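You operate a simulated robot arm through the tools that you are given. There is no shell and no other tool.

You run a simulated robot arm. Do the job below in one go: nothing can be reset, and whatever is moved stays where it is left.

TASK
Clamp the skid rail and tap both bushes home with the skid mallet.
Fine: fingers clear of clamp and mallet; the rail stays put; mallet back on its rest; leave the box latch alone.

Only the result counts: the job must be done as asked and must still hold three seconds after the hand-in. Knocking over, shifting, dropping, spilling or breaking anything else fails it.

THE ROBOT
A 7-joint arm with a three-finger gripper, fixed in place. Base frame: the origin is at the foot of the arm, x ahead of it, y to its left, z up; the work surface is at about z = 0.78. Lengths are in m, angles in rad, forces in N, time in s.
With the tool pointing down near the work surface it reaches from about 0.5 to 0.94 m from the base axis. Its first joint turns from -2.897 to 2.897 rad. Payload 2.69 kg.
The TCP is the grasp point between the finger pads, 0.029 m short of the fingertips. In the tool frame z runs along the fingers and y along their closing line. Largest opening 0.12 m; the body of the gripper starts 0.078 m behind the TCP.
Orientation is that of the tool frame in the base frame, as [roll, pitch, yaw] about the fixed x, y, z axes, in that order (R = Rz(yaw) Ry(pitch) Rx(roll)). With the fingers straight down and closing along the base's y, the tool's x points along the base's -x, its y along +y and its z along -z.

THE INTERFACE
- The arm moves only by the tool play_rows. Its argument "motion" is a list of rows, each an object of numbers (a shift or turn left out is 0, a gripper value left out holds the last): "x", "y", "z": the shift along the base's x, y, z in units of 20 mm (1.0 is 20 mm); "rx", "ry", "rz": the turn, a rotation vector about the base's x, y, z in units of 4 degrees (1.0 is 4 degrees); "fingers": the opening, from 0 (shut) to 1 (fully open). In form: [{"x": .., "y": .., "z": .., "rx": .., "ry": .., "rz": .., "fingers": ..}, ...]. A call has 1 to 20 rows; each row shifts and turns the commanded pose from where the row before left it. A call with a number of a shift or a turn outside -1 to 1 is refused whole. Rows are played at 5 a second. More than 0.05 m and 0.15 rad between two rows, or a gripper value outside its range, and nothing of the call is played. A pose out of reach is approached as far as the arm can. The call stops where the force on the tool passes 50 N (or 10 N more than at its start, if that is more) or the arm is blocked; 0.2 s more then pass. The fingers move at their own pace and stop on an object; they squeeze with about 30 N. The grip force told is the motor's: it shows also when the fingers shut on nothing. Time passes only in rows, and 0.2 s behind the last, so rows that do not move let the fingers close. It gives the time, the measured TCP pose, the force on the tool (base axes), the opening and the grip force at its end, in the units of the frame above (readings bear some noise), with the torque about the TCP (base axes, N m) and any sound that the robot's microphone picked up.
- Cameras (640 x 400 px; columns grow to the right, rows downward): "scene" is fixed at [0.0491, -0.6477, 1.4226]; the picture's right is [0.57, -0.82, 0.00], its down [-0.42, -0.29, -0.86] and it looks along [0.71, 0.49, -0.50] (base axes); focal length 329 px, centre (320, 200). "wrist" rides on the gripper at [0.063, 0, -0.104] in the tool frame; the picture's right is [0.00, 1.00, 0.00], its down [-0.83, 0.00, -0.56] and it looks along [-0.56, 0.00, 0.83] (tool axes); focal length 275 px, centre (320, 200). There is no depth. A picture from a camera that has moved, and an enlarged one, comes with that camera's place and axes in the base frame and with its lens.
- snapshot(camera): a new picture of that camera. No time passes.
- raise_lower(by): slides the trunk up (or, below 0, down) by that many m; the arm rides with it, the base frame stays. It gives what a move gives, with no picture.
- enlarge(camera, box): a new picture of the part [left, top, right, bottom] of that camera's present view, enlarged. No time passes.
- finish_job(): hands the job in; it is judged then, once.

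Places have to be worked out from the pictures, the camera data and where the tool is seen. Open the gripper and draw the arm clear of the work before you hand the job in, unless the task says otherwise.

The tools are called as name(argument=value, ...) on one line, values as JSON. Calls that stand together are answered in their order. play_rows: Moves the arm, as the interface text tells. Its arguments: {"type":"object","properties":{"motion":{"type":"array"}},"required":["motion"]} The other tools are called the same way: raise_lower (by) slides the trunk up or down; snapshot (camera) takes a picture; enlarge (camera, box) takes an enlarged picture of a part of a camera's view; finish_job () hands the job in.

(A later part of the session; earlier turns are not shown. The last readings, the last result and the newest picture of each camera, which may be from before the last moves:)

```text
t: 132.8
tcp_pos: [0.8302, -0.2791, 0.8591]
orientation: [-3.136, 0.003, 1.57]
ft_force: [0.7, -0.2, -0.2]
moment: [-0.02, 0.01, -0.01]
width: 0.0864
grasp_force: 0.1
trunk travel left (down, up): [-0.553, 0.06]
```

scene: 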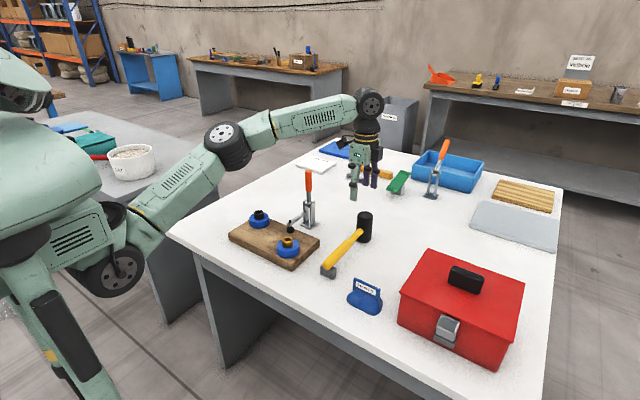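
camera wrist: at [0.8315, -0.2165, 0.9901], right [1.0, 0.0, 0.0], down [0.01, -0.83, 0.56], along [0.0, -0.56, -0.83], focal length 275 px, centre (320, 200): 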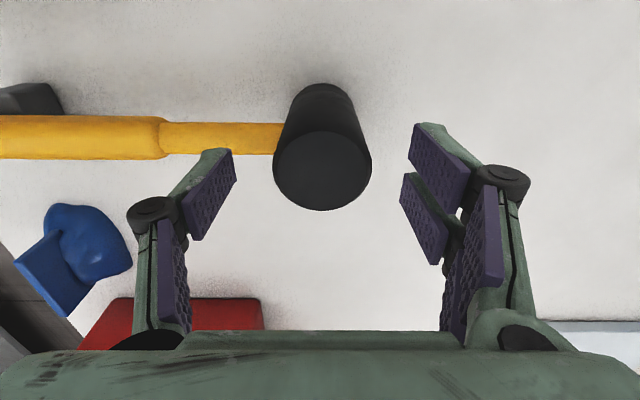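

Still no contact at 0.859 (the other finger met the handle at about 0.857). I stop here, with the tip just above the handle, check the picture and then close.

enlarge(camera="scene", box=[335, 195, 385, 245])

play_rows(motion=[{"fingers": 0}, {}, {}, {}, {}])

enlarge(camera="scene", box=[335, 195, 385, 245])

snapshot(camera="wrist")

```text
8.00 times, centred on (360, 220) of scene
camera zoom: at [0.0491, -0.6477, 1.4226], right [0.57, -0.82, 0.0], down [-0.42, -0.29, -0.86], along [0.71, 0.49, -0.5], focal length 2634 px, centre (0, 40)
```

zoom: 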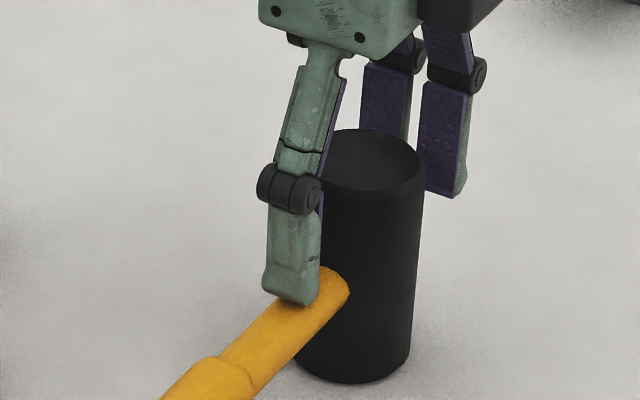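

```text
t: 134.0
tcp_pos: [0.8321, -0.2805, 0.8642]
orientation: [3.137, 0.007, 1.574]
ft_force: [12.5, -2.8, 31.8]
moment: [-0.23, 0.02, 0.05]
width: 0.0485
grasp_force: 29.8
trunk travel left (down, up): [-0.553, 0.06]
```

```text
8.00 times, centred on (360, 220) of scene
camera zoom: at [0.0491, -0.6477, 1.4226], right [0.57, -0.82, 0.0], down [-0.42, -0.29, -0.86], along [0.71, 0.49, -0.5], focal length 2634 px, centre (0, 40)
```

zoom: 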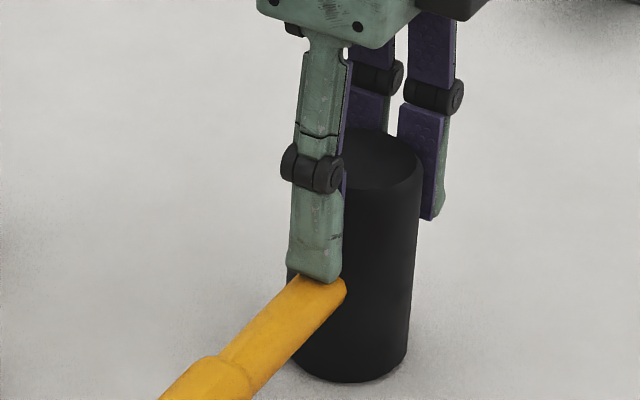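

```text
taken
camera wrist: at [0.8308, -0.2155, 0.9675], right [1.0, 0.01, 0.01], down [0.0, -0.83, 0.56], along [0.01, -0.56, -0.83], focal length 275 px, centre (320, 200)
```

wrist: 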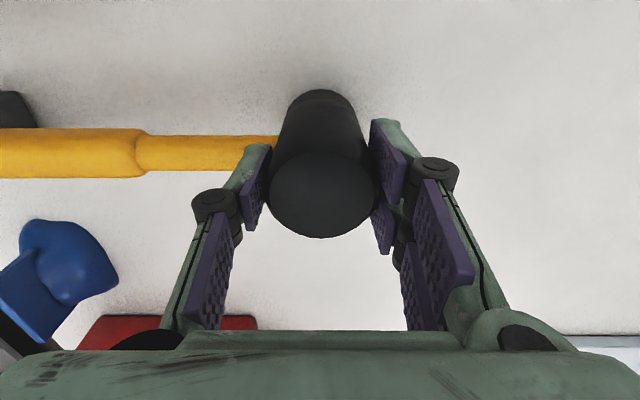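

The fingers closed on the head (0.0485) with the single fingertip seated on top of the handle root; closing pushed the tip down, hence +32 N. I relieve that and lift gently.

play_rows(motion=[{"z": 0.15}, {"z": 0.1}, {}])

play_rows(motion=[{"z": 0.3}, {"z": 0.5}, {"z": 0.7}, {}])

enlarge(camera="scene", box=[310, 160, 400, 290])

snapshot(camera="wrist")

```text
t: 134.8
tcp_pos: [0.8299, -0.2788, 0.8636]
orientation: [-3.137, 0.0, 1.569]
ft_force: [3.1, 0.0, 9.5]
moment: [-0.15, -0.18, 0.03]
width: 0.0486
grasp_force: 30.1
trunk travel left (down, up): [-0.553, 0.06]
```

```text
t: 135.8
tcp_pos: [0.8311, -0.2799, 0.894]
orientation: [-3.138, 0.004, 1.572]
ft_force: [1.0, -0.1, -5.4]
moment: [0.02, -0.2, 0.01]
width: 0.0482
grasp_force: 29.7
trunk travel left (down, up): [-0.553, 0.06]
```

```text
3.08 times, centred on (355, 225) of scene
camera zoom: at [0.0491, -0.6477, 1.4226], right [0.57, -0.82, 0.0], down [-0.42, -0.29, -0.86], along [0.71, 0.49, -0.5], focal length 1013 px, centre (212, 123)
```

zoom: 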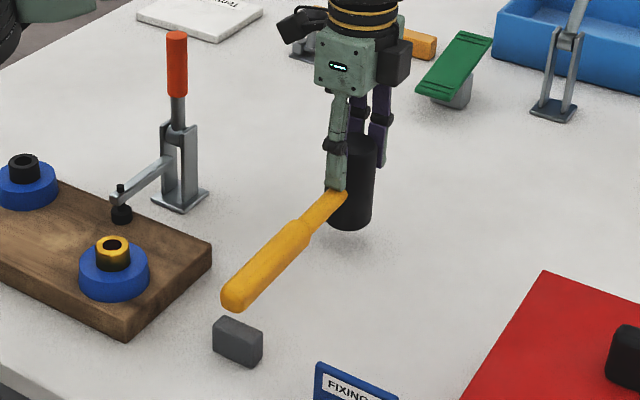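

```text
taken
camera wrist: at [0.8321, -0.2163, 0.9976], right [1.0, 0.0, 0.0], down [0.01, -0.83, 0.56], along [0.0, -0.56, -0.83], focal length 275 px, centre (320, 200)
```

wrist: 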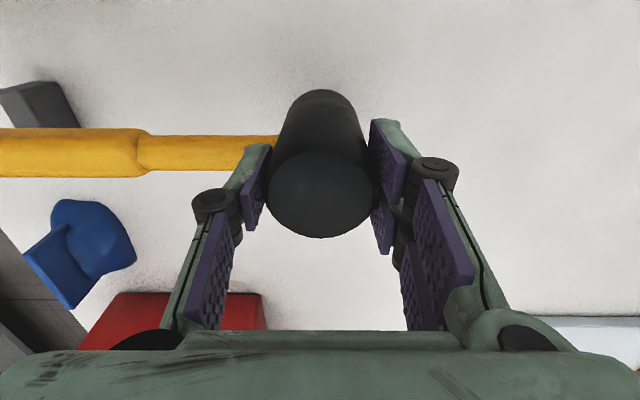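

The mallet hangs level with the fingertip bearing on the handle. Gold bush re-estimated at about (0.624, -0.143, 0.849); face is ≈ 0.0836 below TCP now. I carry it over the gold bush, staying high.

play_rows(motion=[{"z": 1}, {"z": 1}, {"z": 1}, {"z": 1}, {"x": -0.8, "y": 0.4}, {"x": -0.93, "y": 0.62}, {"x": -0.93, "y": 0.62}, {"x": -0.93, "y": 0.62}, {"x": -0.93, "y": 0.62}, {"x": -0.93, "y": 0.62}, {"x": -0.93, "y": 0.62}, {"x": -0.93, "y": 0.62}, {"x": -0.93, "y": 0.62}, {"x": -0.93, "y": 0.62}, {"x": -0.93, "y": 0.62}, {"y": 0.25}, {}])

enlarge(camera="scene", box=[220, 150, 350, 280])

snapshot(camera="wrist")

```text
t: 139.4
tcp_pos: [0.6308, -0.1433, 0.9734]
orientation: [-3.137, 0.004, 1.572]
ft_force: [1.2, 0.6, -4.4]
moment: [0.0, -0.2, 0.02]
width: 0.0481
grasp_force: 29.9
trunk travel left (down, up): [-0.553, 0.06]
```

```text
3.08 times, centred on (285, 215) of scene
camera zoom: at [0.0491, -0.6477, 1.4226], right [0.57, -0.82, 0.0], down [-0.42, -0.29, -0.86], along [0.71, 0.49, -0.5], focal length 1013 px, centre (428, 154)
```

zoom: 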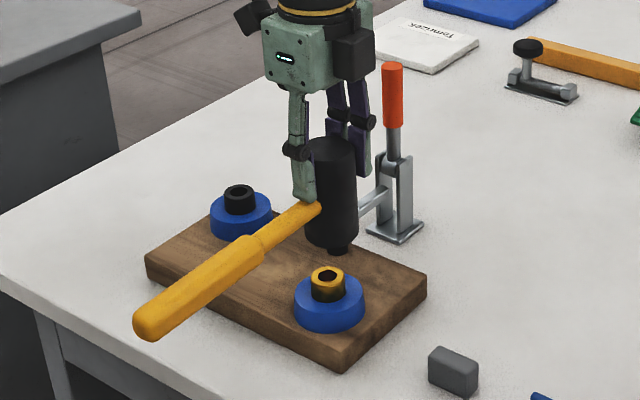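

```text
taken
camera wrist: at [0.6299, -0.08, 1.0781], right [1.0, 0.0, 0.0], down [0.01, -0.83, 0.56], along [0.0, -0.56, -0.83], focal length 275 px, centre (320, 200)
```

wrist: 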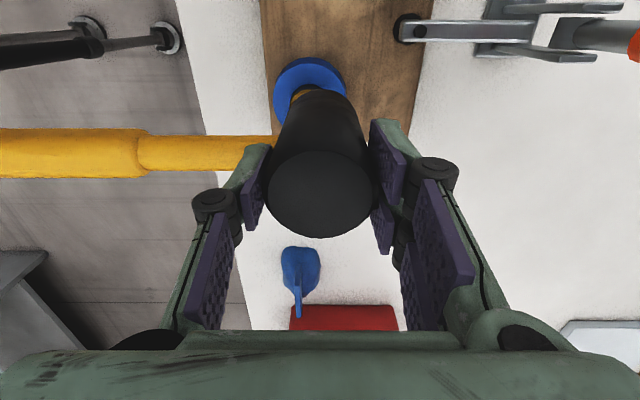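

The ring and part of the gold bush show from this side; I enlarge to pin down the alignment in x.

enlarge(camera="wrist", box=[250, 30, 380, 140])

```text
3.64 times, centred on (315, 85) of wrist
camera zoom: at [0.6299, -0.08, 1.0781], right [1.0, 0.0, 0.0], down [0.01, -0.83, 0.56], along [0.0, -0.56, -0.83], focal length 1001 px, centre (338, 618)
```

zoom: 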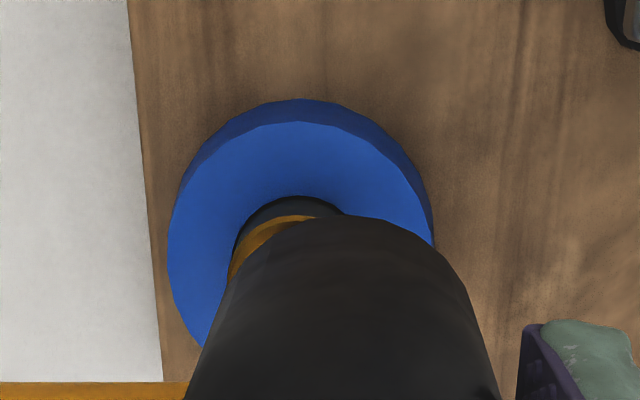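

Ring centre reads (0.620, -0.142). I shift 8 mm in -x to centre the face, then strike down at full speed; the 50 N guard limits it.

play_rows(motion=[{"x": -0.38}, {}, {"z": -1}, {"z": -1}, {"z": -1}])

enlarge(camera="scene", box=[220, 150, 350, 280])

```text
t: 140.5
tcp_pos: [0.6205, -0.1435, 0.9327]
orientation: [3.134, 0.008, 1.571]
ft_force: [-11.8, 9.8, 40.7]
moment: [0.72, 1.48, -0.19]
width: 0.0483
grasp_force: 29.2
trunk travel left (down, up): [-0.553, 0.06]
stopped in row 5: the force on the tool passed its limit at 62 N (the readings are from after the stop); the commanded pose is now the measured one
```

```text
3.08 times, centred on (285, 215) of scene
camera zoom: at [0.0491, -0.6477, 1.4226], right [0.57, -0.82, 0.0], down [-0.42, -0.29, -0.86], along [0.71, 0.49, -0.5], focal length 1013 px, centre (428, 154)
```

zoom: 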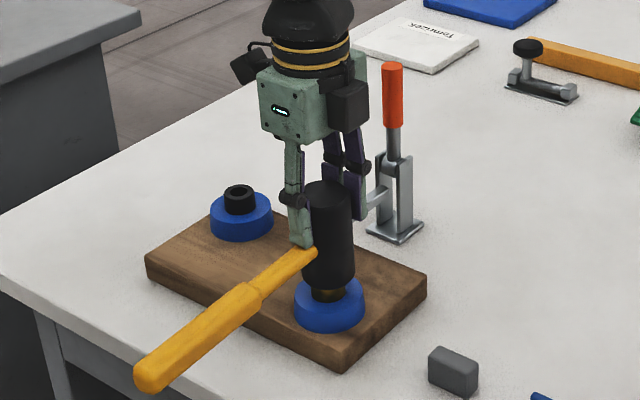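

Now the blow is transmitted solidly (62 N peak) yet the TCP stopped right at the contact height, so the bush resisted. I hold this pressure for 2 s to see whether it creeps in.

play_rows(motion=[{}, {}, {}, {}, {}, {}, {}, {}, {}, {}])

enlarge(camera="scene", box=[225, 200, 325, 275])

```text
t: 141.3
tcp_pos: [0.6215, -0.145, 0.9321]
orientation: [3.131, 0.01, 1.569]
ft_force: [-7.9, 6.5, 35.5]
moment: [0.45, 1.07, -0.12]
width: 0.0481
grasp_force: 29.8
trunk travel left (down, up): [-0.553, 0.06]
stopped in row 3: the force on the tool passed its limit at 54 N (the readings are from after the stop); the commanded pose is now the measured one
```

```text
5.33 times, centred on (275, 238) of scene
camera zoom: at [0.0491, -0.6477, 1.4226], right [0.57, -0.82, 0.0], down [-0.42, -0.29, -0.86], along [0.71, 0.49, -0.5], focal length 1756 px, centre (560, 0)
```

zoom: 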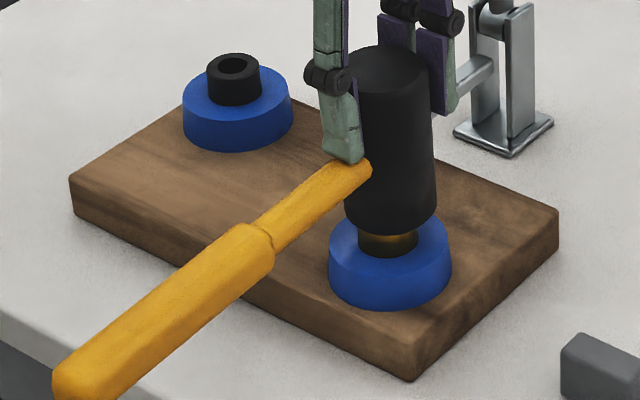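

I lift off and compare the bush's picture with before, pixel for pixel.

play_rows(motion=[{"z": 1}, {"z": 1}, {"z": 1}, {}])

enlarge(camera="scene", box=[225, 200, 325, 275])

enlarge(camera="scene", box=[270, 225, 305, 262])

enlarge(camera="scene", box=[240, 198, 280, 235])

```text
t: 142.3
tcp_pos: [0.6246, -0.1445, 0.989]
orientation: [3.136, 0.008, 1.571]
ft_force: [0.1, 0.2, -5.2]
moment: [-0.03, -0.2, 0.02]
width: 0.0481
grasp_force: 30.1
trunk travel left (down, up): [-0.553, 0.06]
```

```text
5.33 times, centred on (275, 238) of scene
camera zoom: at [0.0491, -0.6477, 1.4226], right [0.57, -0.82, 0.0], down [-0.42, -0.29, -0.86], along [0.71, 0.49, -0.5], focal length 1756 px, centre (560, 0)
```

zoom: 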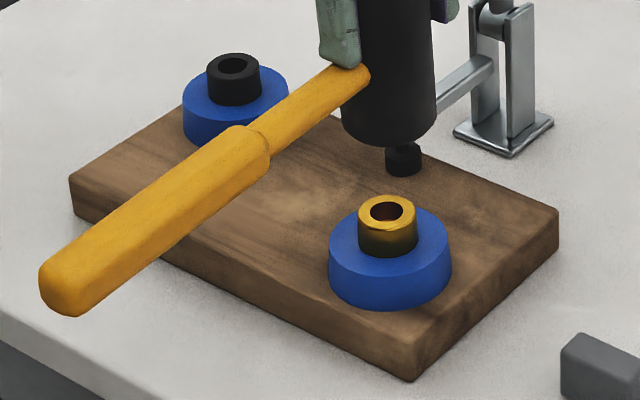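

```text
10.81 times, centred on (288, 244) of scene
camera zoom: at [0.0491, -0.6477, 1.4226], right [0.57, -0.82, 0.0], down [-0.42, -0.29, -0.86], along [0.71, 0.49, -0.5], focal length 3560 px, centre (671, -270)
```

zoom: 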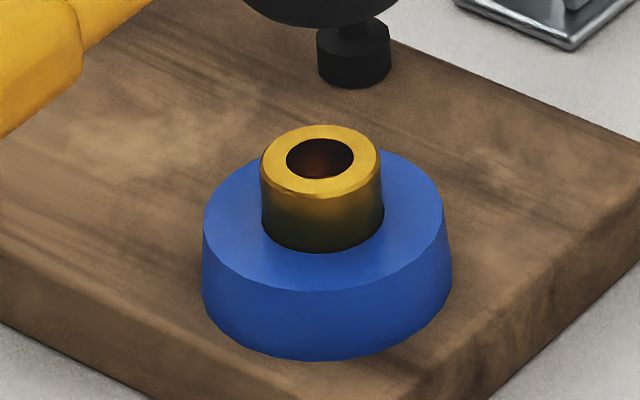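

```text
10.81 times, centred on (260, 216) of scene
camera zoom: at [0.0491, -0.6477, 1.4226], right [0.57, -0.82, 0.0], down [-0.42, -0.29, -0.86], along [0.71, 0.49, -0.5], focal length 3560 px, centre (969, 22)
```

zoom: 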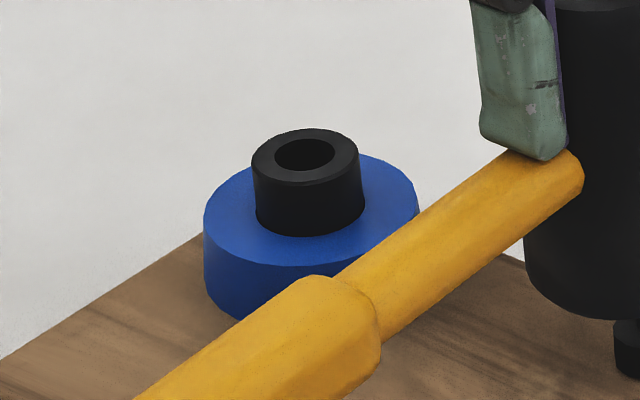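

The bush hasn't moved a pixel under a 62 N blow, and no sound at all has been reported — nor was there any click when I closed the clamp. Perhaps the clamp isn't fully locked over; I'll set the mallet back on its rest and push the clamp handle home firmly. First carrying the mallet back.

play_rows(motion=[{"x": 0.4, "y": -0.6}, {"x": 0.9, "y": -0.62}, {"x": 0.94, "y": -0.62}, {"x": 0.94, "y": -0.62}, {"x": 0.94, "y": -0.62}, {"x": 0.94, "y": -0.62}, {"x": 0.94, "y": -0.62}, {"x": 0.94, "y": -0.62}, {"x": 0.94, "y": -0.62}, {"x": 0.94, "y": -0.62}, {"x": 0.94, "y": -0.62}, {"x": 0.8, "rx": 0.1, "ry": 0.0}, {}])

snapshot(camera="wrist")

```text
t: 145.1
tcp_pos: [0.8359, -0.281, 0.9874]
orientation: [3.137, 0.004, 1.571]
ft_force: [-0.8, 0.0, -4.8]
moment: [0.04, -0.23, 0.01]
width: 0.0483
grasp_force: 29.8
trunk travel left (down, up): [-0.553, 0.06]
```

```text
taken
camera wrist: at [0.8344, -0.217, 1.0913], right [1.0, 0.0, 0.01], down [0.0, -0.83, 0.56], along [0.01, -0.56, -0.83], focal length 275 px, centre (320, 200)
```

wrist: 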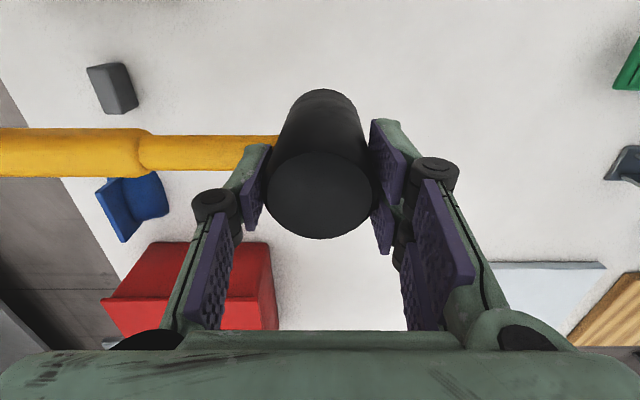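

Over the rest position. I lower it down to a few millimetres, then touch down slowly.

play_rows(motion=[{"z": -1}, {"z": -1}, {"z": -1}, {"z": -1}, {"z": -0.9}, {"z": -0.6}, {"z": -0.3}, {}])

enlarge(camera="scene", box=[310, 180, 400, 290])

```text
t: 146.9
tcp_pos: [0.8352, -0.2791, 0.8716]
orientation: [3.134, 0.002, 1.569]
ft_force: [-0.4, 0.3, -5.7]
moment: [0.02, -0.26, 0.02]
width: 0.0483
grasp_force: 30.2
trunk travel left (down, up): [-0.553, 0.06]
```

```text
3.64 times, centred on (355, 235) of scene
camera zoom: at [0.0491, -0.6477, 1.4226], right [0.57, -0.82, 0.0], down [-0.42, -0.29, -0.86], along [0.71, 0.49, -0.5], focal length 1197 px, centre (193, 73)
```

zoom: 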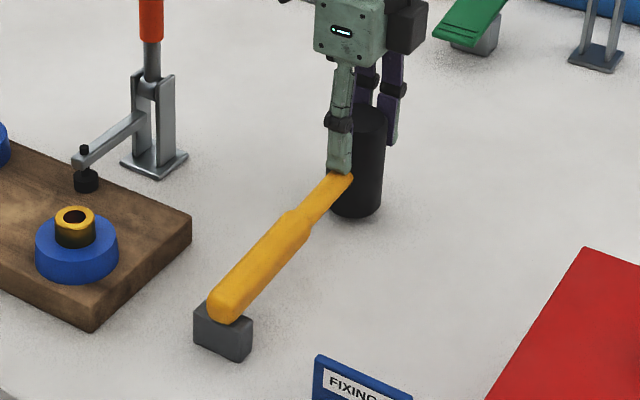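

play_rows(motion=[{"z": -0.15}, {"z": -0.1}, {}])

```text
t: 147.7
tcp_pos: [0.8345, -0.2801, 0.8654]
orientation: [3.134, 0.002, 1.571]
ft_force: [0.7, 0.0, -1.9]
moment: [-0.09, 0.47, 0.09]
width: 0.0483
grasp_force: 30.0
trunk travel left (down, up): [-0.553, 0.06]
```

The handle end touched its rest first (moment +0.47). One more small step and I release.

play_rows(motion=[{"z": -0.1}, {}])

```text
t: 148.3
tcp_pos: [0.834, -0.2812, 0.8645]
orientation: [3.133, 0.001, 1.572]
ft_force: [0.0, 0.4, -2.6]
moment: [0.0, 0.44, 0.01]
width: 0.048
grasp_force: 29.9
trunk travel left (down, up): [-0.553, 0.06]
```

play_rows(motion=[{"z": -0.1}, {"z": -0.05}, {}])

```text
t: 149.1
tcp_pos: [0.8353, -0.2802, 0.8641]
orientation: [3.133, 0.004, 1.572]
ft_force: [2.7, 0.1, 10.9]
moment: [-0.38, 0.76, -0.06]
width: 0.0482
grasp_force: 30.4
trunk travel left (down, up): [-0.553, 0.06]
```

Both head and handle are down (+11 N). I ease off and open.

play_rows(motion=[{"z": 0.08}, {"fingers": 0.55}, {"fingers": 0.72}, {}, {}])

enlarge(camera="scene", box=[310, 180, 400, 290])

```text
t: 150.3
tcp_pos: [0.8338, -0.2801, 0.8635]
orientation: [3.134, 0.002, 1.57]
ft_force: [0.5, 0.0, 0.3]
moment: [-0.02, 0.02, 0.0]
width: 0.086
grasp_force: 0.0
trunk travel left (down, up): [-0.553, 0.06]
```

```text
3.64 times, centred on (355, 235) of scene
camera zoom: at [0.0491, -0.6477, 1.4226], right [0.57, -0.82, 0.0], down [-0.42, -0.29, -0.86], along [0.71, 0.49, -0.5], focal length 1197 px, centre (193, 73)
```

zoom: 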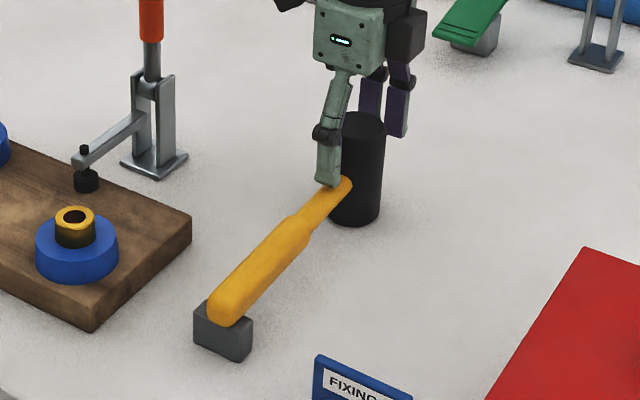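

Released with no load. I rise, checking nothing follows, and move behind the clamp handle with fingers shut.

play_rows(motion=[{"z": 0.4}, {"z": 0.8}, {"z": 1}, {"z": 1}, {"z": 1}, {"z": 1}, {"z": 1}, {"z": 1}, {"z": 1, "fingers": 0}, {"y": 0.9, "x": 0.1}, {"y": 1, "x": 0.1}, {"y": 1, "x": 0.1}, {"y": 1, "x": 0.1}, {"y": 1, "x": 0.1}, {"y": 1, "x": 0.1}, {"y": 1, "x": 0.1}, {"y": 1, "x": 0.1}, {"y": 1, "x": 0.1}, {"y": 0.6, "x": 0.1}])

snapshot(camera="wrist")

snapshot(camera="scene")

```text
t: 154.3
tcp_pos: [0.8756, -0.0976, 1.0402]
orientation: [3.139, 0.0, 1.571]
ft_force: [1.2, -0.4, -0.3]
moment: [0.03, 0.01, 0.02]
width: 0.0
grasp_force: 29.2
out of reach, approached as far as the arm can: row 9, 10, 11, 12, 13, 14, 15, 17
trunk travel left (down, up): [-0.553, 0.06]
```

```text
taken
camera wrist: at [0.8755, -0.0339, 1.1441], right [1.0, 0.0, 0.0], down [0.0, -0.83, 0.56], along [0.01, -0.56, -0.83], focal length 275 px, centre (320, 200)
```

wrist: 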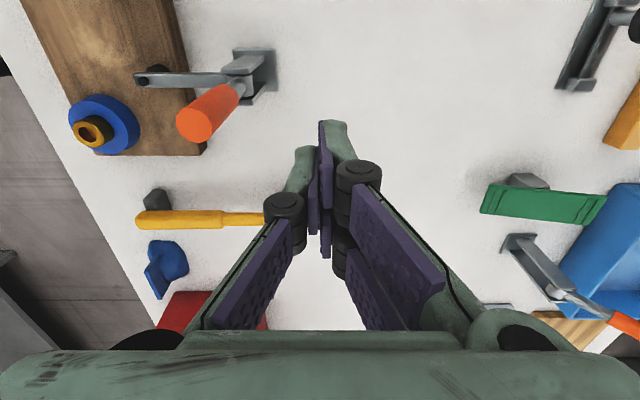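

```text
taken
```

scene: 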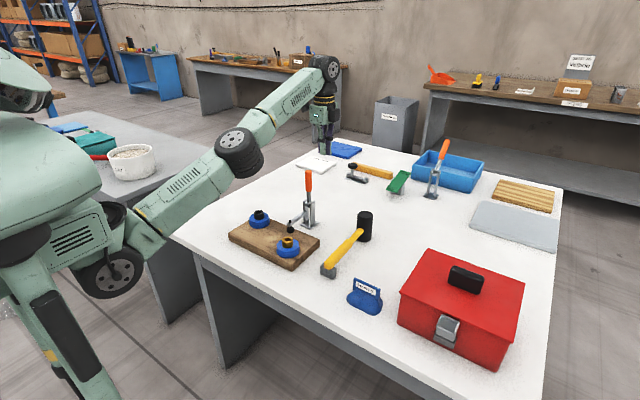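

Good view of the clamp from the other side. I enlarge to check the bumper contact and handle angle.

enlarge(camera="wrist", box=[60, 20, 300, 170])

enlarge(camera="scene", box=[280, 160, 335, 240])

```text
2.67 times, centred on (180, 95) of wrist
camera zoom: at [0.8755, -0.0339, 1.1441], right [1.0, 0.0, 0.0], down [0.0, -0.83, 0.56], along [0.01, -0.56, -0.83], focal length 734 px, centre (693, 480)
```

zoom: 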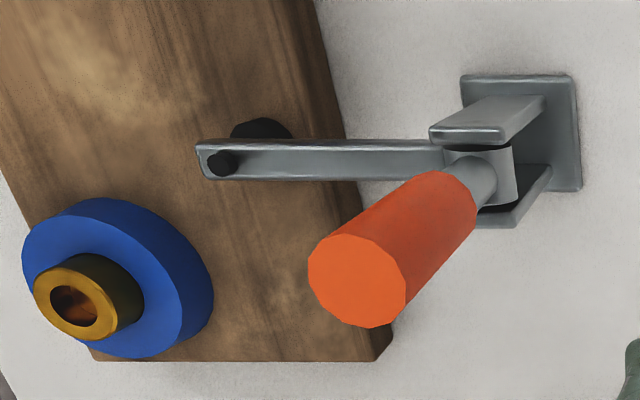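

```text
5.00 times, centred on (308, 200) of scene
camera zoom: at [0.0491, -0.6477, 1.4226], right [0.57, -0.82, 0.0], down [-0.42, -0.29, -0.86], along [0.71, 0.49, -0.5], focal length 1646 px, centre (382, 200)
```

zoom: 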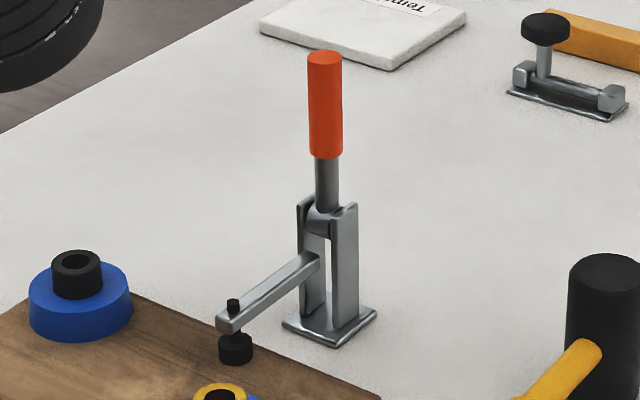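

The handle is about vertical and the bumper over the board. I lower behind the handle and push it firmly again, watching for further travel.

play_rows(motion=[{"y": 0.4, "z": -0.5}, {"z": -1}, {"z": -1}, {"z": -1}, {"z": -0.5}, {}])

snapshot(camera="wrist")

```text
t: 155.7
tcp_pos: [0.9045, -0.0943, 0.9709]
orientation: [3.136, 0.002, 1.571]
ft_force: [-1.2, 0.8, 0.2]
moment: [0.02, -0.01, -0.02]
width: 0.0001
grasp_force: 28.8
out of reach, approached as far as the arm can: row 1, 2, 3, 4
trunk travel left (down, up): [-0.553, 0.06]
```

```text
taken
camera wrist: at [0.9038, -0.0304, 1.0749], right [1.0, 0.0, 0.01], down [0.0, -0.83, 0.56], along [0.01, -0.56, -0.83], focal length 275 px, centre (320, 200)
```

wrist: 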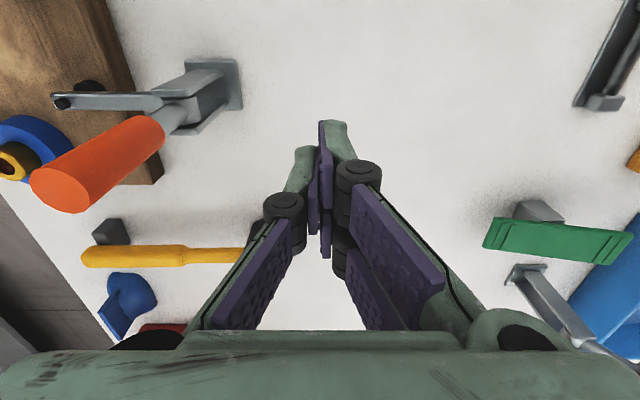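

Positioned behind the handle at z≈0.97. I approach and push toward -x.

play_rows(motion=[{"x": -1, "y": 0.2}, {"x": -1}, {"x": -0.6}, {"x": -0.3}, {"x": -0.3}, {"x": -0.3}, {"x": -0.3}, {"x": -0.3}, {"x": -0.3}, {"x": -0.3}])

enlarge(camera="scene", box=[280, 160, 335, 240])

```text
t: 157.9
tcp_pos: [0.8552, -0.0956, 0.9875]
orientation: [3.135, 0.003, 1.57]
ft_force: [-0.1, 0.9, -0.3]
moment: [-0.03, -0.02, 0.0]
width: 0.0001
grasp_force: 28.6
out of reach, approached as far as the arm can: row 1, 2, 3, 4
trunk travel left (down, up): [-0.553, 0.06]
```

```text
5.00 times, centred on (308, 200) of scene
camera zoom: at [0.0491, -0.6477, 1.4226], right [0.57, -0.82, 0.0], down [-0.42, -0.29, -0.86], along [0.71, 0.49, -0.5], focal length 1646 px, centre (382, 200)
```

zoom: 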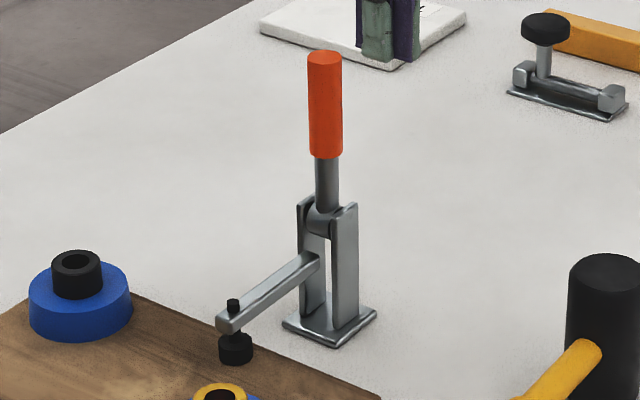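

Now in a reachable pose, (0.855, -0.096, 0.9875). I correct y and z and continue the push.

play_rows(motion=[{"y": 0.3, "z": -0.7}, {"z": -0.3}, {"x": -0.4}, {"x": -0.3}, {"x": -0.3}, {"x": -0.3}, {"x": -0.3}, {"x": -0.3}, {"x": -0.3}, {"x": -0.3}])

enlarge(camera="scene", box=[280, 160, 335, 240])

```text
t: 159.7
tcp_pos: [0.8263, -0.0902, 0.9675]
orientation: [3.114, 0.009, 1.58]
ft_force: [26.0, -2.9, -1.2]
moment: [0.06, 0.37, 0.07]
width: 0.0
grasp_force: 28.4
trunk travel left (down, up): [-0.553, 0.06]
stopped in row 8: the force on the tool passed its limit at 59 N (the readings are from after the stop); the commanded pose is now the measured one
```

```text
5.00 times, centred on (308, 200) of scene
camera zoom: at [0.0491, -0.6477, 1.4226], right [0.57, -0.82, 0.0], down [-0.42, -0.29, -0.86], along [0.71, 0.49, -0.5], focal length 1646 px, centre (382, 200)
```

zoom: 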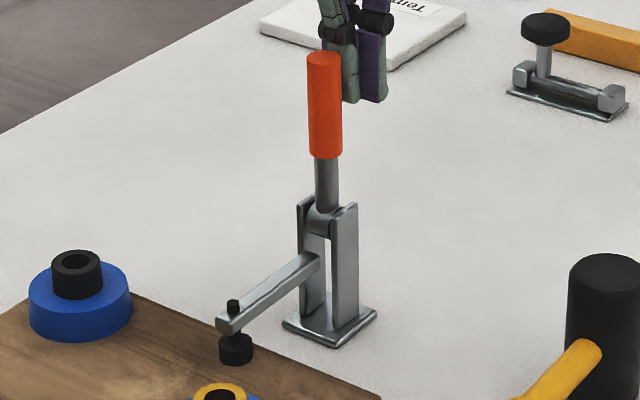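

The clamp is at its hard stop (59 N, no further travel): it is closed. So the blow itself must be different. I back off the handle and raise the trunk to its top (also gives reach), noting how fast it moves.

play_rows(motion=[{"x": 0.5}, {"x": 0.7}, {"z": 1, "rx": -0.4}, {"z": 1}, {"z": 1}, {}])

raise_lower(by=0.06)

enlarge(camera="scene", box=[220, 150, 400, 290])

```text
t: 161.1
tcp_pos: [0.8481, -0.0899, 1.0303]
orientation: [3.118, 0.033, 1.579]
ft_force: [0.4, 0.4, 0.1]
moment: [-0.01, -0.04, 0.02]
width: 0.0
grasp_force: 28.4
trunk travel left (down, up): [-0.553, 0.06]
```

```text
t: 162.1
tcp_pos: [0.8478, -0.0904, 1.0903]
orientation: [3.118, 0.035, 1.58]
ft_force: [0.4, 0.4, 0.2]
moment: [-0.03, 0.02, 0.01]
width: 0.0
grasp_force: 28.7
trunk travel left (down, up): [-0.613, 0.0]
```

```text
2.86 times, centred on (310, 220) of scene
camera zoom: at [0.0491, -0.6477, 1.4226], right [0.57, -0.82, 0.0], down [-0.42, -0.29, -0.86], along [0.71, 0.49, -0.5], focal length 941 px, centre (349, 143)
```

zoom: 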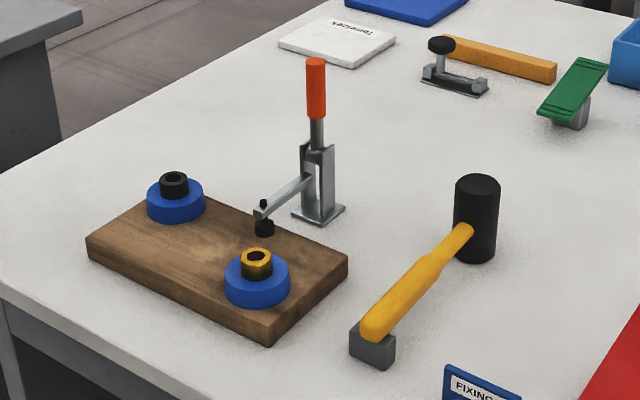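

The bench state is intact. A real tap is a swing from the handle, so next I'll grip the mallet by its thick grip with the fingers closing across it and use wrist rotation plus descent for a faster head. I turn to yaw 0 and move over the grip.

play_rows(motion=[{"rx": 0.5, "ry": 0.34, "z": 0.1}, {"rz": -1, "x": -0.3, "y": -0.4, "fingers": 0.55}, {"rz": -1, "x": -0.35, "y": -0.5}, {"rz": -1, "x": -0.35, "y": -0.5}, {"rz": -1, "x": -0.35, "y": -0.5}, {"rz": -1, "x": -0.35, "y": -0.5}, {"rz": -1, "x": -0.35, "y": -0.5}, {"rz": -1, "x": -0.35, "y": -0.5}, {"rz": -1, "x": -0.35, "y": -0.5}, {"rz": -1, "x": -0.35, "y": -0.5}, {"rz": -1, "x": -0.35, "y": -0.5}, {"rz": -1, "x": -0.35, "y": -0.5}, {"rz": -1, "x": -0.35, "y": -0.5}, {"rz": -1, "x": -0.35, "y": -0.5}, {"rz": -1, "x": -0.35, "y": -0.5}, {"rz": -1, "x": -0.35, "y": -0.5}, {"rz": -1, "x": -0.35, "y": -0.5}, {"rz": -1, "x": -0.35, "y": -0.5}, {"rz": -1, "x": -0.35, "y": -0.5}, {"rz": -1, "x": -0.25, "y": -0.2}])

play_rows(motion=[{"rz": -1}, {"rz": -1}, {"rz": -1}, {"rz": -0.6}, {}])

snapshot(camera="wrist")

```text
t: 166.3
tcp_pos: [0.7167, -0.2722, 1.0929]
orientation: [3.14, -0.001, 0.25]
ft_force: [-0.3, -0.1, -0.6]
moment: [0.02, -0.02, 0.0]
width: 0.0659
grasp_force: 0.1
trunk travel left (down, up): [-0.613, 0.0]
```

```text
t: 167.5
tcp_pos: [0.7178, -0.272, 1.0918]
orientation: [-3.141, -0.001, 0.0]
ft_force: [-0.5, 0.9, 1.1]
moment: [0.01, 0.0, -0.03]
width: 0.0658
grasp_force: 0.1
trunk travel left (down, up): [-0.613, 0.0]
```

```text
taken
camera wrist: at [0.7809, -0.2714, 1.1967], right [0.0, -1.0, 0.0], down [-0.83, 0.0, 0.56], along [-0.56, 0.0, -0.83], focal length 275 px, centre (320, 200)
```

wrist: 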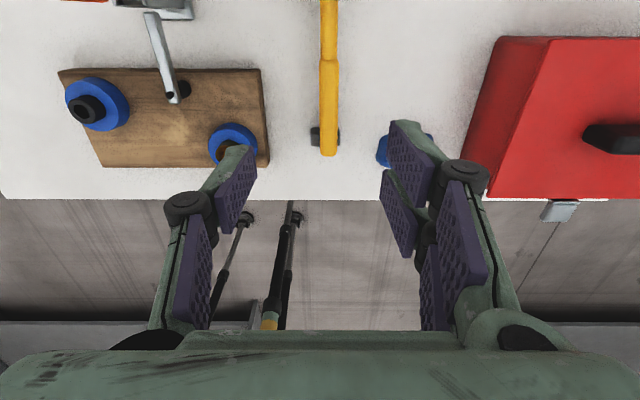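

The grip's thick part spans x ≈ 0.605–0.735 at y ≈ -0.281. I descend to grip at x ≈ 0.71 (about 0.125 behind the head).

play_rows(motion=[{"x": -0.42, "y": -0.45}, {"z": -1}, {"z": -1}, {"z": -1}, {"z": -1}, {"z": -1}, {"z": -1}, {"z": -1}, {"z": -1}, {"z": -1}, {"z": -1}, {}])

snapshot(camera="wrist")

enlarge(camera="scene", box=[300, 170, 400, 290])

```text
t: 170.1
tcp_pos: [0.709, -0.2815, 0.893]
orientation: [-3.141, -0.001, 0.0]
ft_force: [0.4, 0.5, -0.4]
moment: [-0.02, 0.02, 0.01]
width: 0.0661
grasp_force: 0.0
trunk travel left (down, up): [-0.613, 0.0]
```

```text
taken
camera wrist: at [0.7731, -0.2805, 0.9966], right [0.0, -1.0, 0.0], down [-0.83, 0.0, 0.56], along [-0.56, 0.0, -0.83], focal length 275 px, centre (320, 200)
```

wrist: 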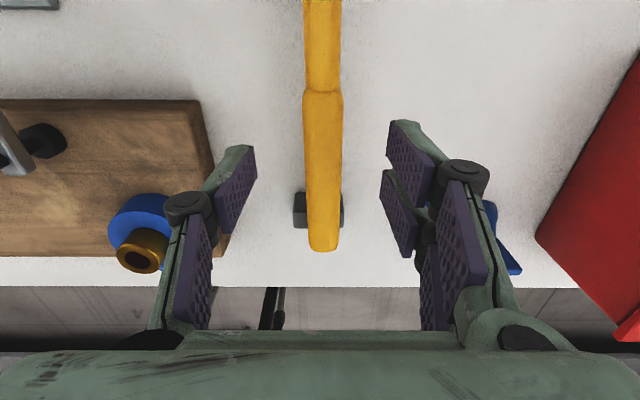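

```text
3.33 times, centred on (350, 230) of scene
camera zoom: at [0.0491, -0.6477, 1.4226], right [0.57, -0.82, 0.0], down [-0.42, -0.29, -0.86], along [0.71, 0.49, -0.5], focal length 1098 px, centre (220, 100)
```

zoom: 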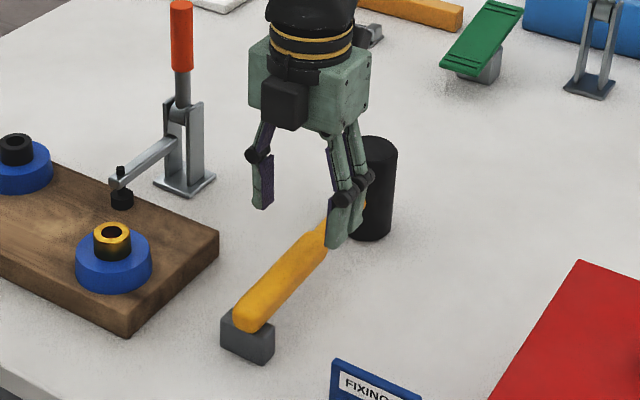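

Centred over the handle. I lower to z ≈ 0.832 and close on the grip.

play_rows(motion=[{"z": -1}, {"z": -1}, {"z": -0.8}, {"z": -0.2}, {}, {"fingers": 0}, {}, {}, {}, {}])

play_rows(motion=[{"z": 0.3}, {"z": 0.4}, {"z": 0.5}, {}])

enlarge(camera="scene", box=[300, 170, 400, 290])

```text
t: 172.3
tcp_pos: [0.7095, -0.281, 0.8331]
orientation: [3.141, 0.001, 0.0]
ft_force: [-0.5, -0.1, -0.8]
moment: [-0.02, -0.05, 0.0]
width: 0.0246
grasp_force: 30.3
trunk travel left (down, up): [-0.613, 0.0]
```

```text
t: 173.3
tcp_pos: [0.7101, -0.2813, 0.8556]
orientation: [3.141, 0.0, 0.001]
ft_force: [0.3, -0.3, -5.8]
moment: [-0.03, 0.47, -0.02]
width: 0.0241
grasp_force: 29.5
trunk travel left (down, up): [-0.613, 0.0]
```

```text
3.33 times, centred on (350, 230) of scene
camera zoom: at [0.0491, -0.6477, 1.4226], right [0.57, -0.82, 0.0], down [-0.42, -0.29, -0.86], along [0.71, 0.49, -0.5], focal length 1098 px, centre (220, 100)
```

zoom: 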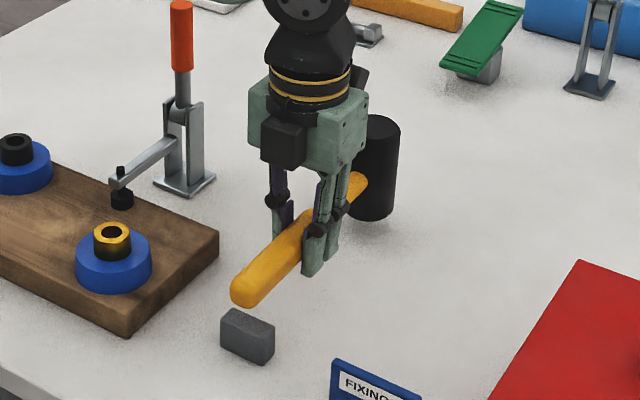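

The grip on the thick handle holds the mallet level (0.47 Nm carried). I raise it, draw back and turn it 65° so the head points toward the gold bush from the near-right side.

play_rows(motion=[{"z": 1}, {"z": 1}, {"z": 1}, {"z": 1, "x": -0.5}, {"z": 1, "x": -1}, {"z": 1, "x": -1}, {"x": -1}, {"x": -1}, {"x": -1}, {}])

play_rows(motion=[{"rz": 1, "x": -0.1, "y": 0.08}, {"rz": 1, "x": -0.1, "y": 0.08}, {"rz": 1, "x": -0.1, "y": 0.08}, {"rz": 1, "x": -0.1, "y": 0.08}, {"rz": 1, "x": -0.1, "y": 0.08}, {"rz": 1, "x": -0.1, "y": 0.08}, {"rz": 1, "x": -0.1, "y": 0.08}, {"rz": 1, "x": -0.1, "y": 0.08}, {"rz": 1, "x": -0.1, "y": 0.08}, {"rz": 1, "x": -0.1, "y": 0.08}, {"rz": 1, "x": -0.1, "y": 0.08}, {"rz": 1, "x": -0.1, "y": 0.08}, {"rz": 1, "x": -0.1, "y": 0.08}, {"rz": 1, "x": -0.1, "y": 0.08}, {"rz": 1, "x": -0.1, "y": 0.08}, {"rz": 1, "x": -0.1, "y": 0.08}, {"rz": 0.25}, {}])

snapshot(camera="wrist")

enlarge(camera="scene", box=[210, 130, 370, 290])

```text
t: 175.5
tcp_pos: [0.5997, -0.2812, 0.9773]
orientation: [-3.141, 0.002, 0.001]
ft_force: [1.0, 0.2, -5.5]
moment: [-0.04, 0.44, -0.02]
width: 0.0242
grasp_force: 29.9
trunk travel left (down, up): [-0.613, 0.0]
```

```text
t: 179.3
tcp_pos: [0.5673, -0.255, 0.9765]
orientation: [3.141, 0.0, 1.133]
ft_force: [-0.2, -0.2, -6.2]
moment: [-0.42, 0.19, 0.02]
width: 0.0242
grasp_force: 29.8
trunk travel left (down, up): [-0.613, 0.0]
```

```text
taken
camera wrist: at [0.5941, -0.1979, 1.0805], right [0.91, -0.42, 0.0], down [-0.35, -0.76, 0.56], along [-0.23, -0.5, -0.83], focal length 275 px, centre (320, 200)
```

wrist: 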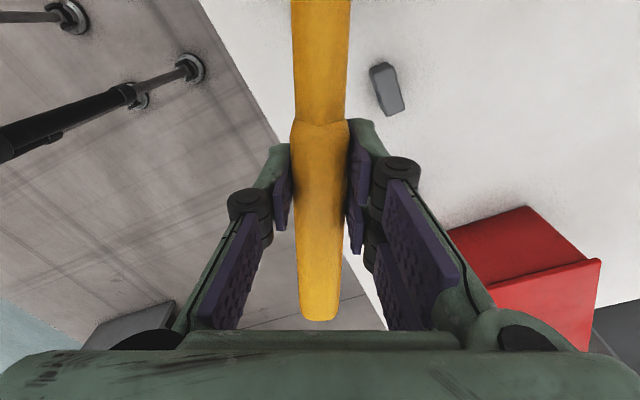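

```text
2.50 times, centred on (290, 210) of scene
camera zoom: at [0.0491, -0.6477, 1.4226], right [0.57, -0.82, 0.0], down [-0.42, -0.29, -0.86], along [0.71, 0.49, -0.5], focal length 823 px, centre (395, 175)
```

zoom: 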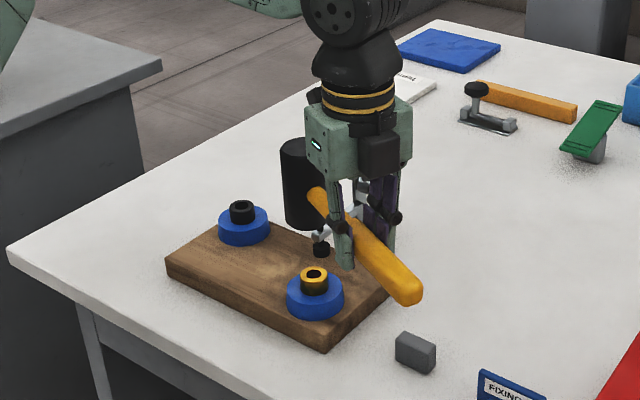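

The mallet is level, head beyond the bush direction. I zoom in to check the head's alignment over the gold bush.

enlarge(camera="scene", box=[255, 180, 325, 265])

```text
4.71 times, centred on (290, 222) of scene
camera zoom: at [0.0491, -0.6477, 1.4226], right [0.57, -0.82, 0.0], down [-0.42, -0.29, -0.86], along [0.71, 0.49, -0.5], focal length 1550 px, centre (461, 94)
```

zoom: 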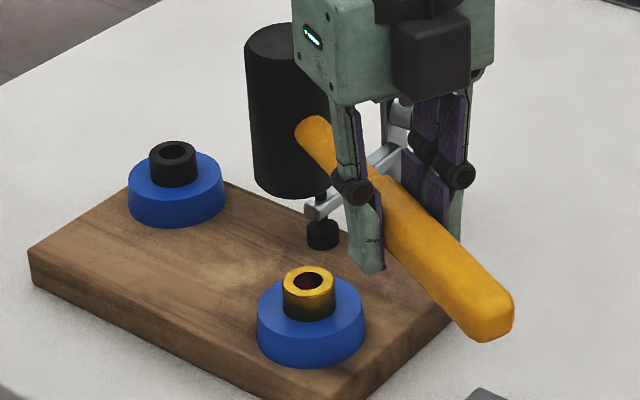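

The bush is only about 5 mm off the face centre; I correct that, cock the mallet back (tilt up), then swing: descent plus wrist rotation together, meeting the bush level at full speed, and rebound.

play_rows(motion=[{"y": -0.25}, {"rx": 1, "ry": -1, "z": -0.35}, {"rx": 1, "ry": -1, "z": -0.35}, {"rx": 0.75, "ry": -0.75, "z": -0.28}, {}, {}])

play_rows(motion=[{"rx": -1, "ry": 1, "z": -1}, {"rx": -1, "ry": 1, "z": -1}, {"rx": -1, "ry": 1, "z": -1}, {"z": 1}, {"z": 1}, {}])

enlarge(camera="scene", box=[255, 180, 325, 265])

```text
t: 180.7
tcp_pos: [0.5665, -0.2598, 0.9563]
orientation: [3.047, -0.254, 1.146]
ft_force: [0.1, 0.4, -5.6]
moment: [-0.46, 0.21, 0.01]
width: 0.0244
grasp_force: 29.8
trunk travel left (down, up): [-0.613, 0.0]
```

```text
t: 182.1
tcp_pos: [0.5676, -0.2603, 0.9356]
orientation: [-3.13, 0.024, 1.134]
ft_force: [0.0, -0.5, -5.1]
moment: [-0.4, 0.17, 0.02]
width: 0.0241
grasp_force: 29.7
trunk travel left (down, up): [-0.613, 0.0]
```

```text
4.71 times, centred on (290, 222) of scene
camera zoom: at [0.0491, -0.6477, 1.4226], right [0.57, -0.82, 0.0], down [-0.42, -0.29, -0.86], along [0.71, 0.49, -0.5], focal length 1550 px, centre (461, 94)
```

zoom: 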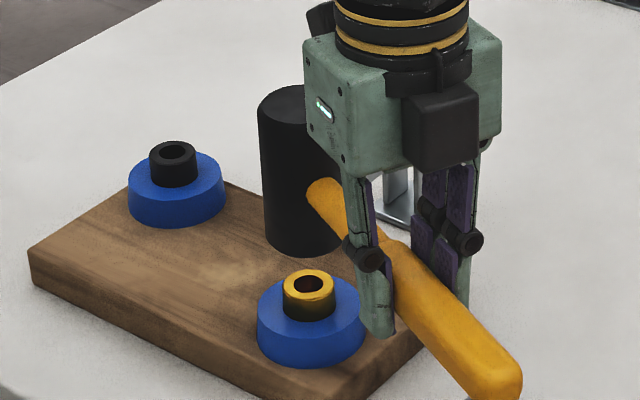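

The bush looks a touch lower. I zoom with the same window as before to measure.

enlarge(camera="scene", box=[270, 225, 305, 262])

```text
10.81 times, centred on (288, 244) of scene
camera zoom: at [0.0491, -0.6477, 1.4226], right [0.57, -0.82, 0.0], down [-0.42, -0.29, -0.86], along [0.71, 0.49, -0.5], focal length 3560 px, centre (671, -270)
```

zoom: 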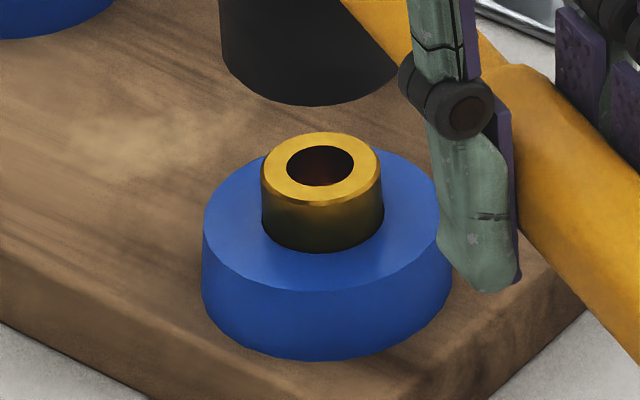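

It moved: the rim dropped 7 px, about 2 mm. So speed is what counts. I repeat the swing, two blows in one call, lowering the start by 2 mm each time.

play_rows(motion=[{"rx": 1, "ry": -1, "z": 0.32}, {"rx": 1, "ry": -1, "z": 0.32}, {"rx": 1, "ry": -1, "z": 0.32}, {}, {"rx": -1, "ry": 1, "z": -1}, {"rx": -1, "ry": 1, "z": -1}, {"rx": -1, "ry": 1, "z": -1}, {"rx": 1, "ry": -1, "z": 0.967}, {"rx": 1, "ry": -1, "z": 0.967}, {"rx": 1, "ry": -1, "z": 0.967}, {}, {"rx": -1, "ry": 1, "z": -1}, {"rx": -1, "ry": 1, "z": -1}, {"rx": -1, "ry": 1, "z": -1}, {"z": 1}, {"z": 1}, {}])

enlarge(camera="scene", box=[270, 225, 305, 262])

enlarge(camera="scene", box=[255, 180, 325, 265])

```text
t: 185.7
tcp_pos: [0.5667, -0.2606, 0.9328]
orientation: [-3.133, 0.023, 1.135]
ft_force: [0.3, 0.8, -5.1]
moment: [-0.38, 0.18, 0.04]
width: 0.0241
grasp_force: 30.1
trunk travel left (down, up): [-0.613, 0.0]
```

```text
10.81 times, centred on (288, 244) of scene
camera zoom: at [0.0491, -0.6477, 1.4226], right [0.57, -0.82, 0.0], down [-0.42, -0.29, -0.86], along [0.71, 0.49, -0.5], focal length 3560 px, centre (671, -270)
```

zoom: 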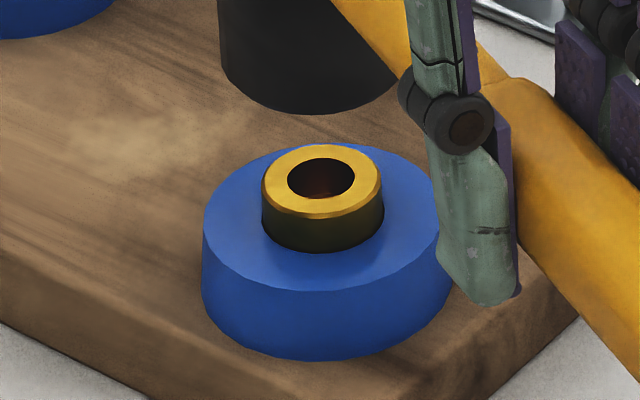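

```text
4.71 times, centred on (290, 222) of scene
camera zoom: at [0.0491, -0.6477, 1.4226], right [0.57, -0.82, 0.0], down [-0.42, -0.29, -0.86], along [0.71, 0.49, -0.5], focal length 1550 px, centre (461, 94)
```

zoom: 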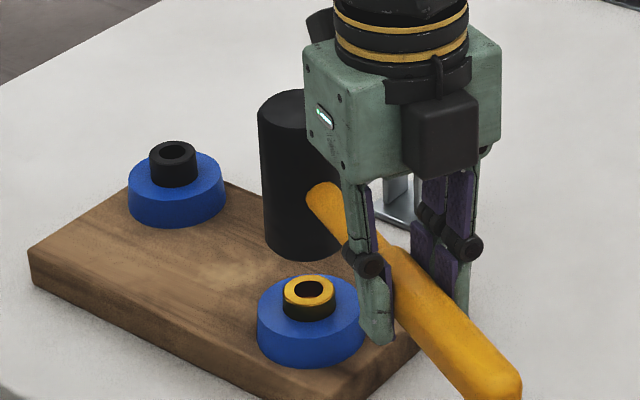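

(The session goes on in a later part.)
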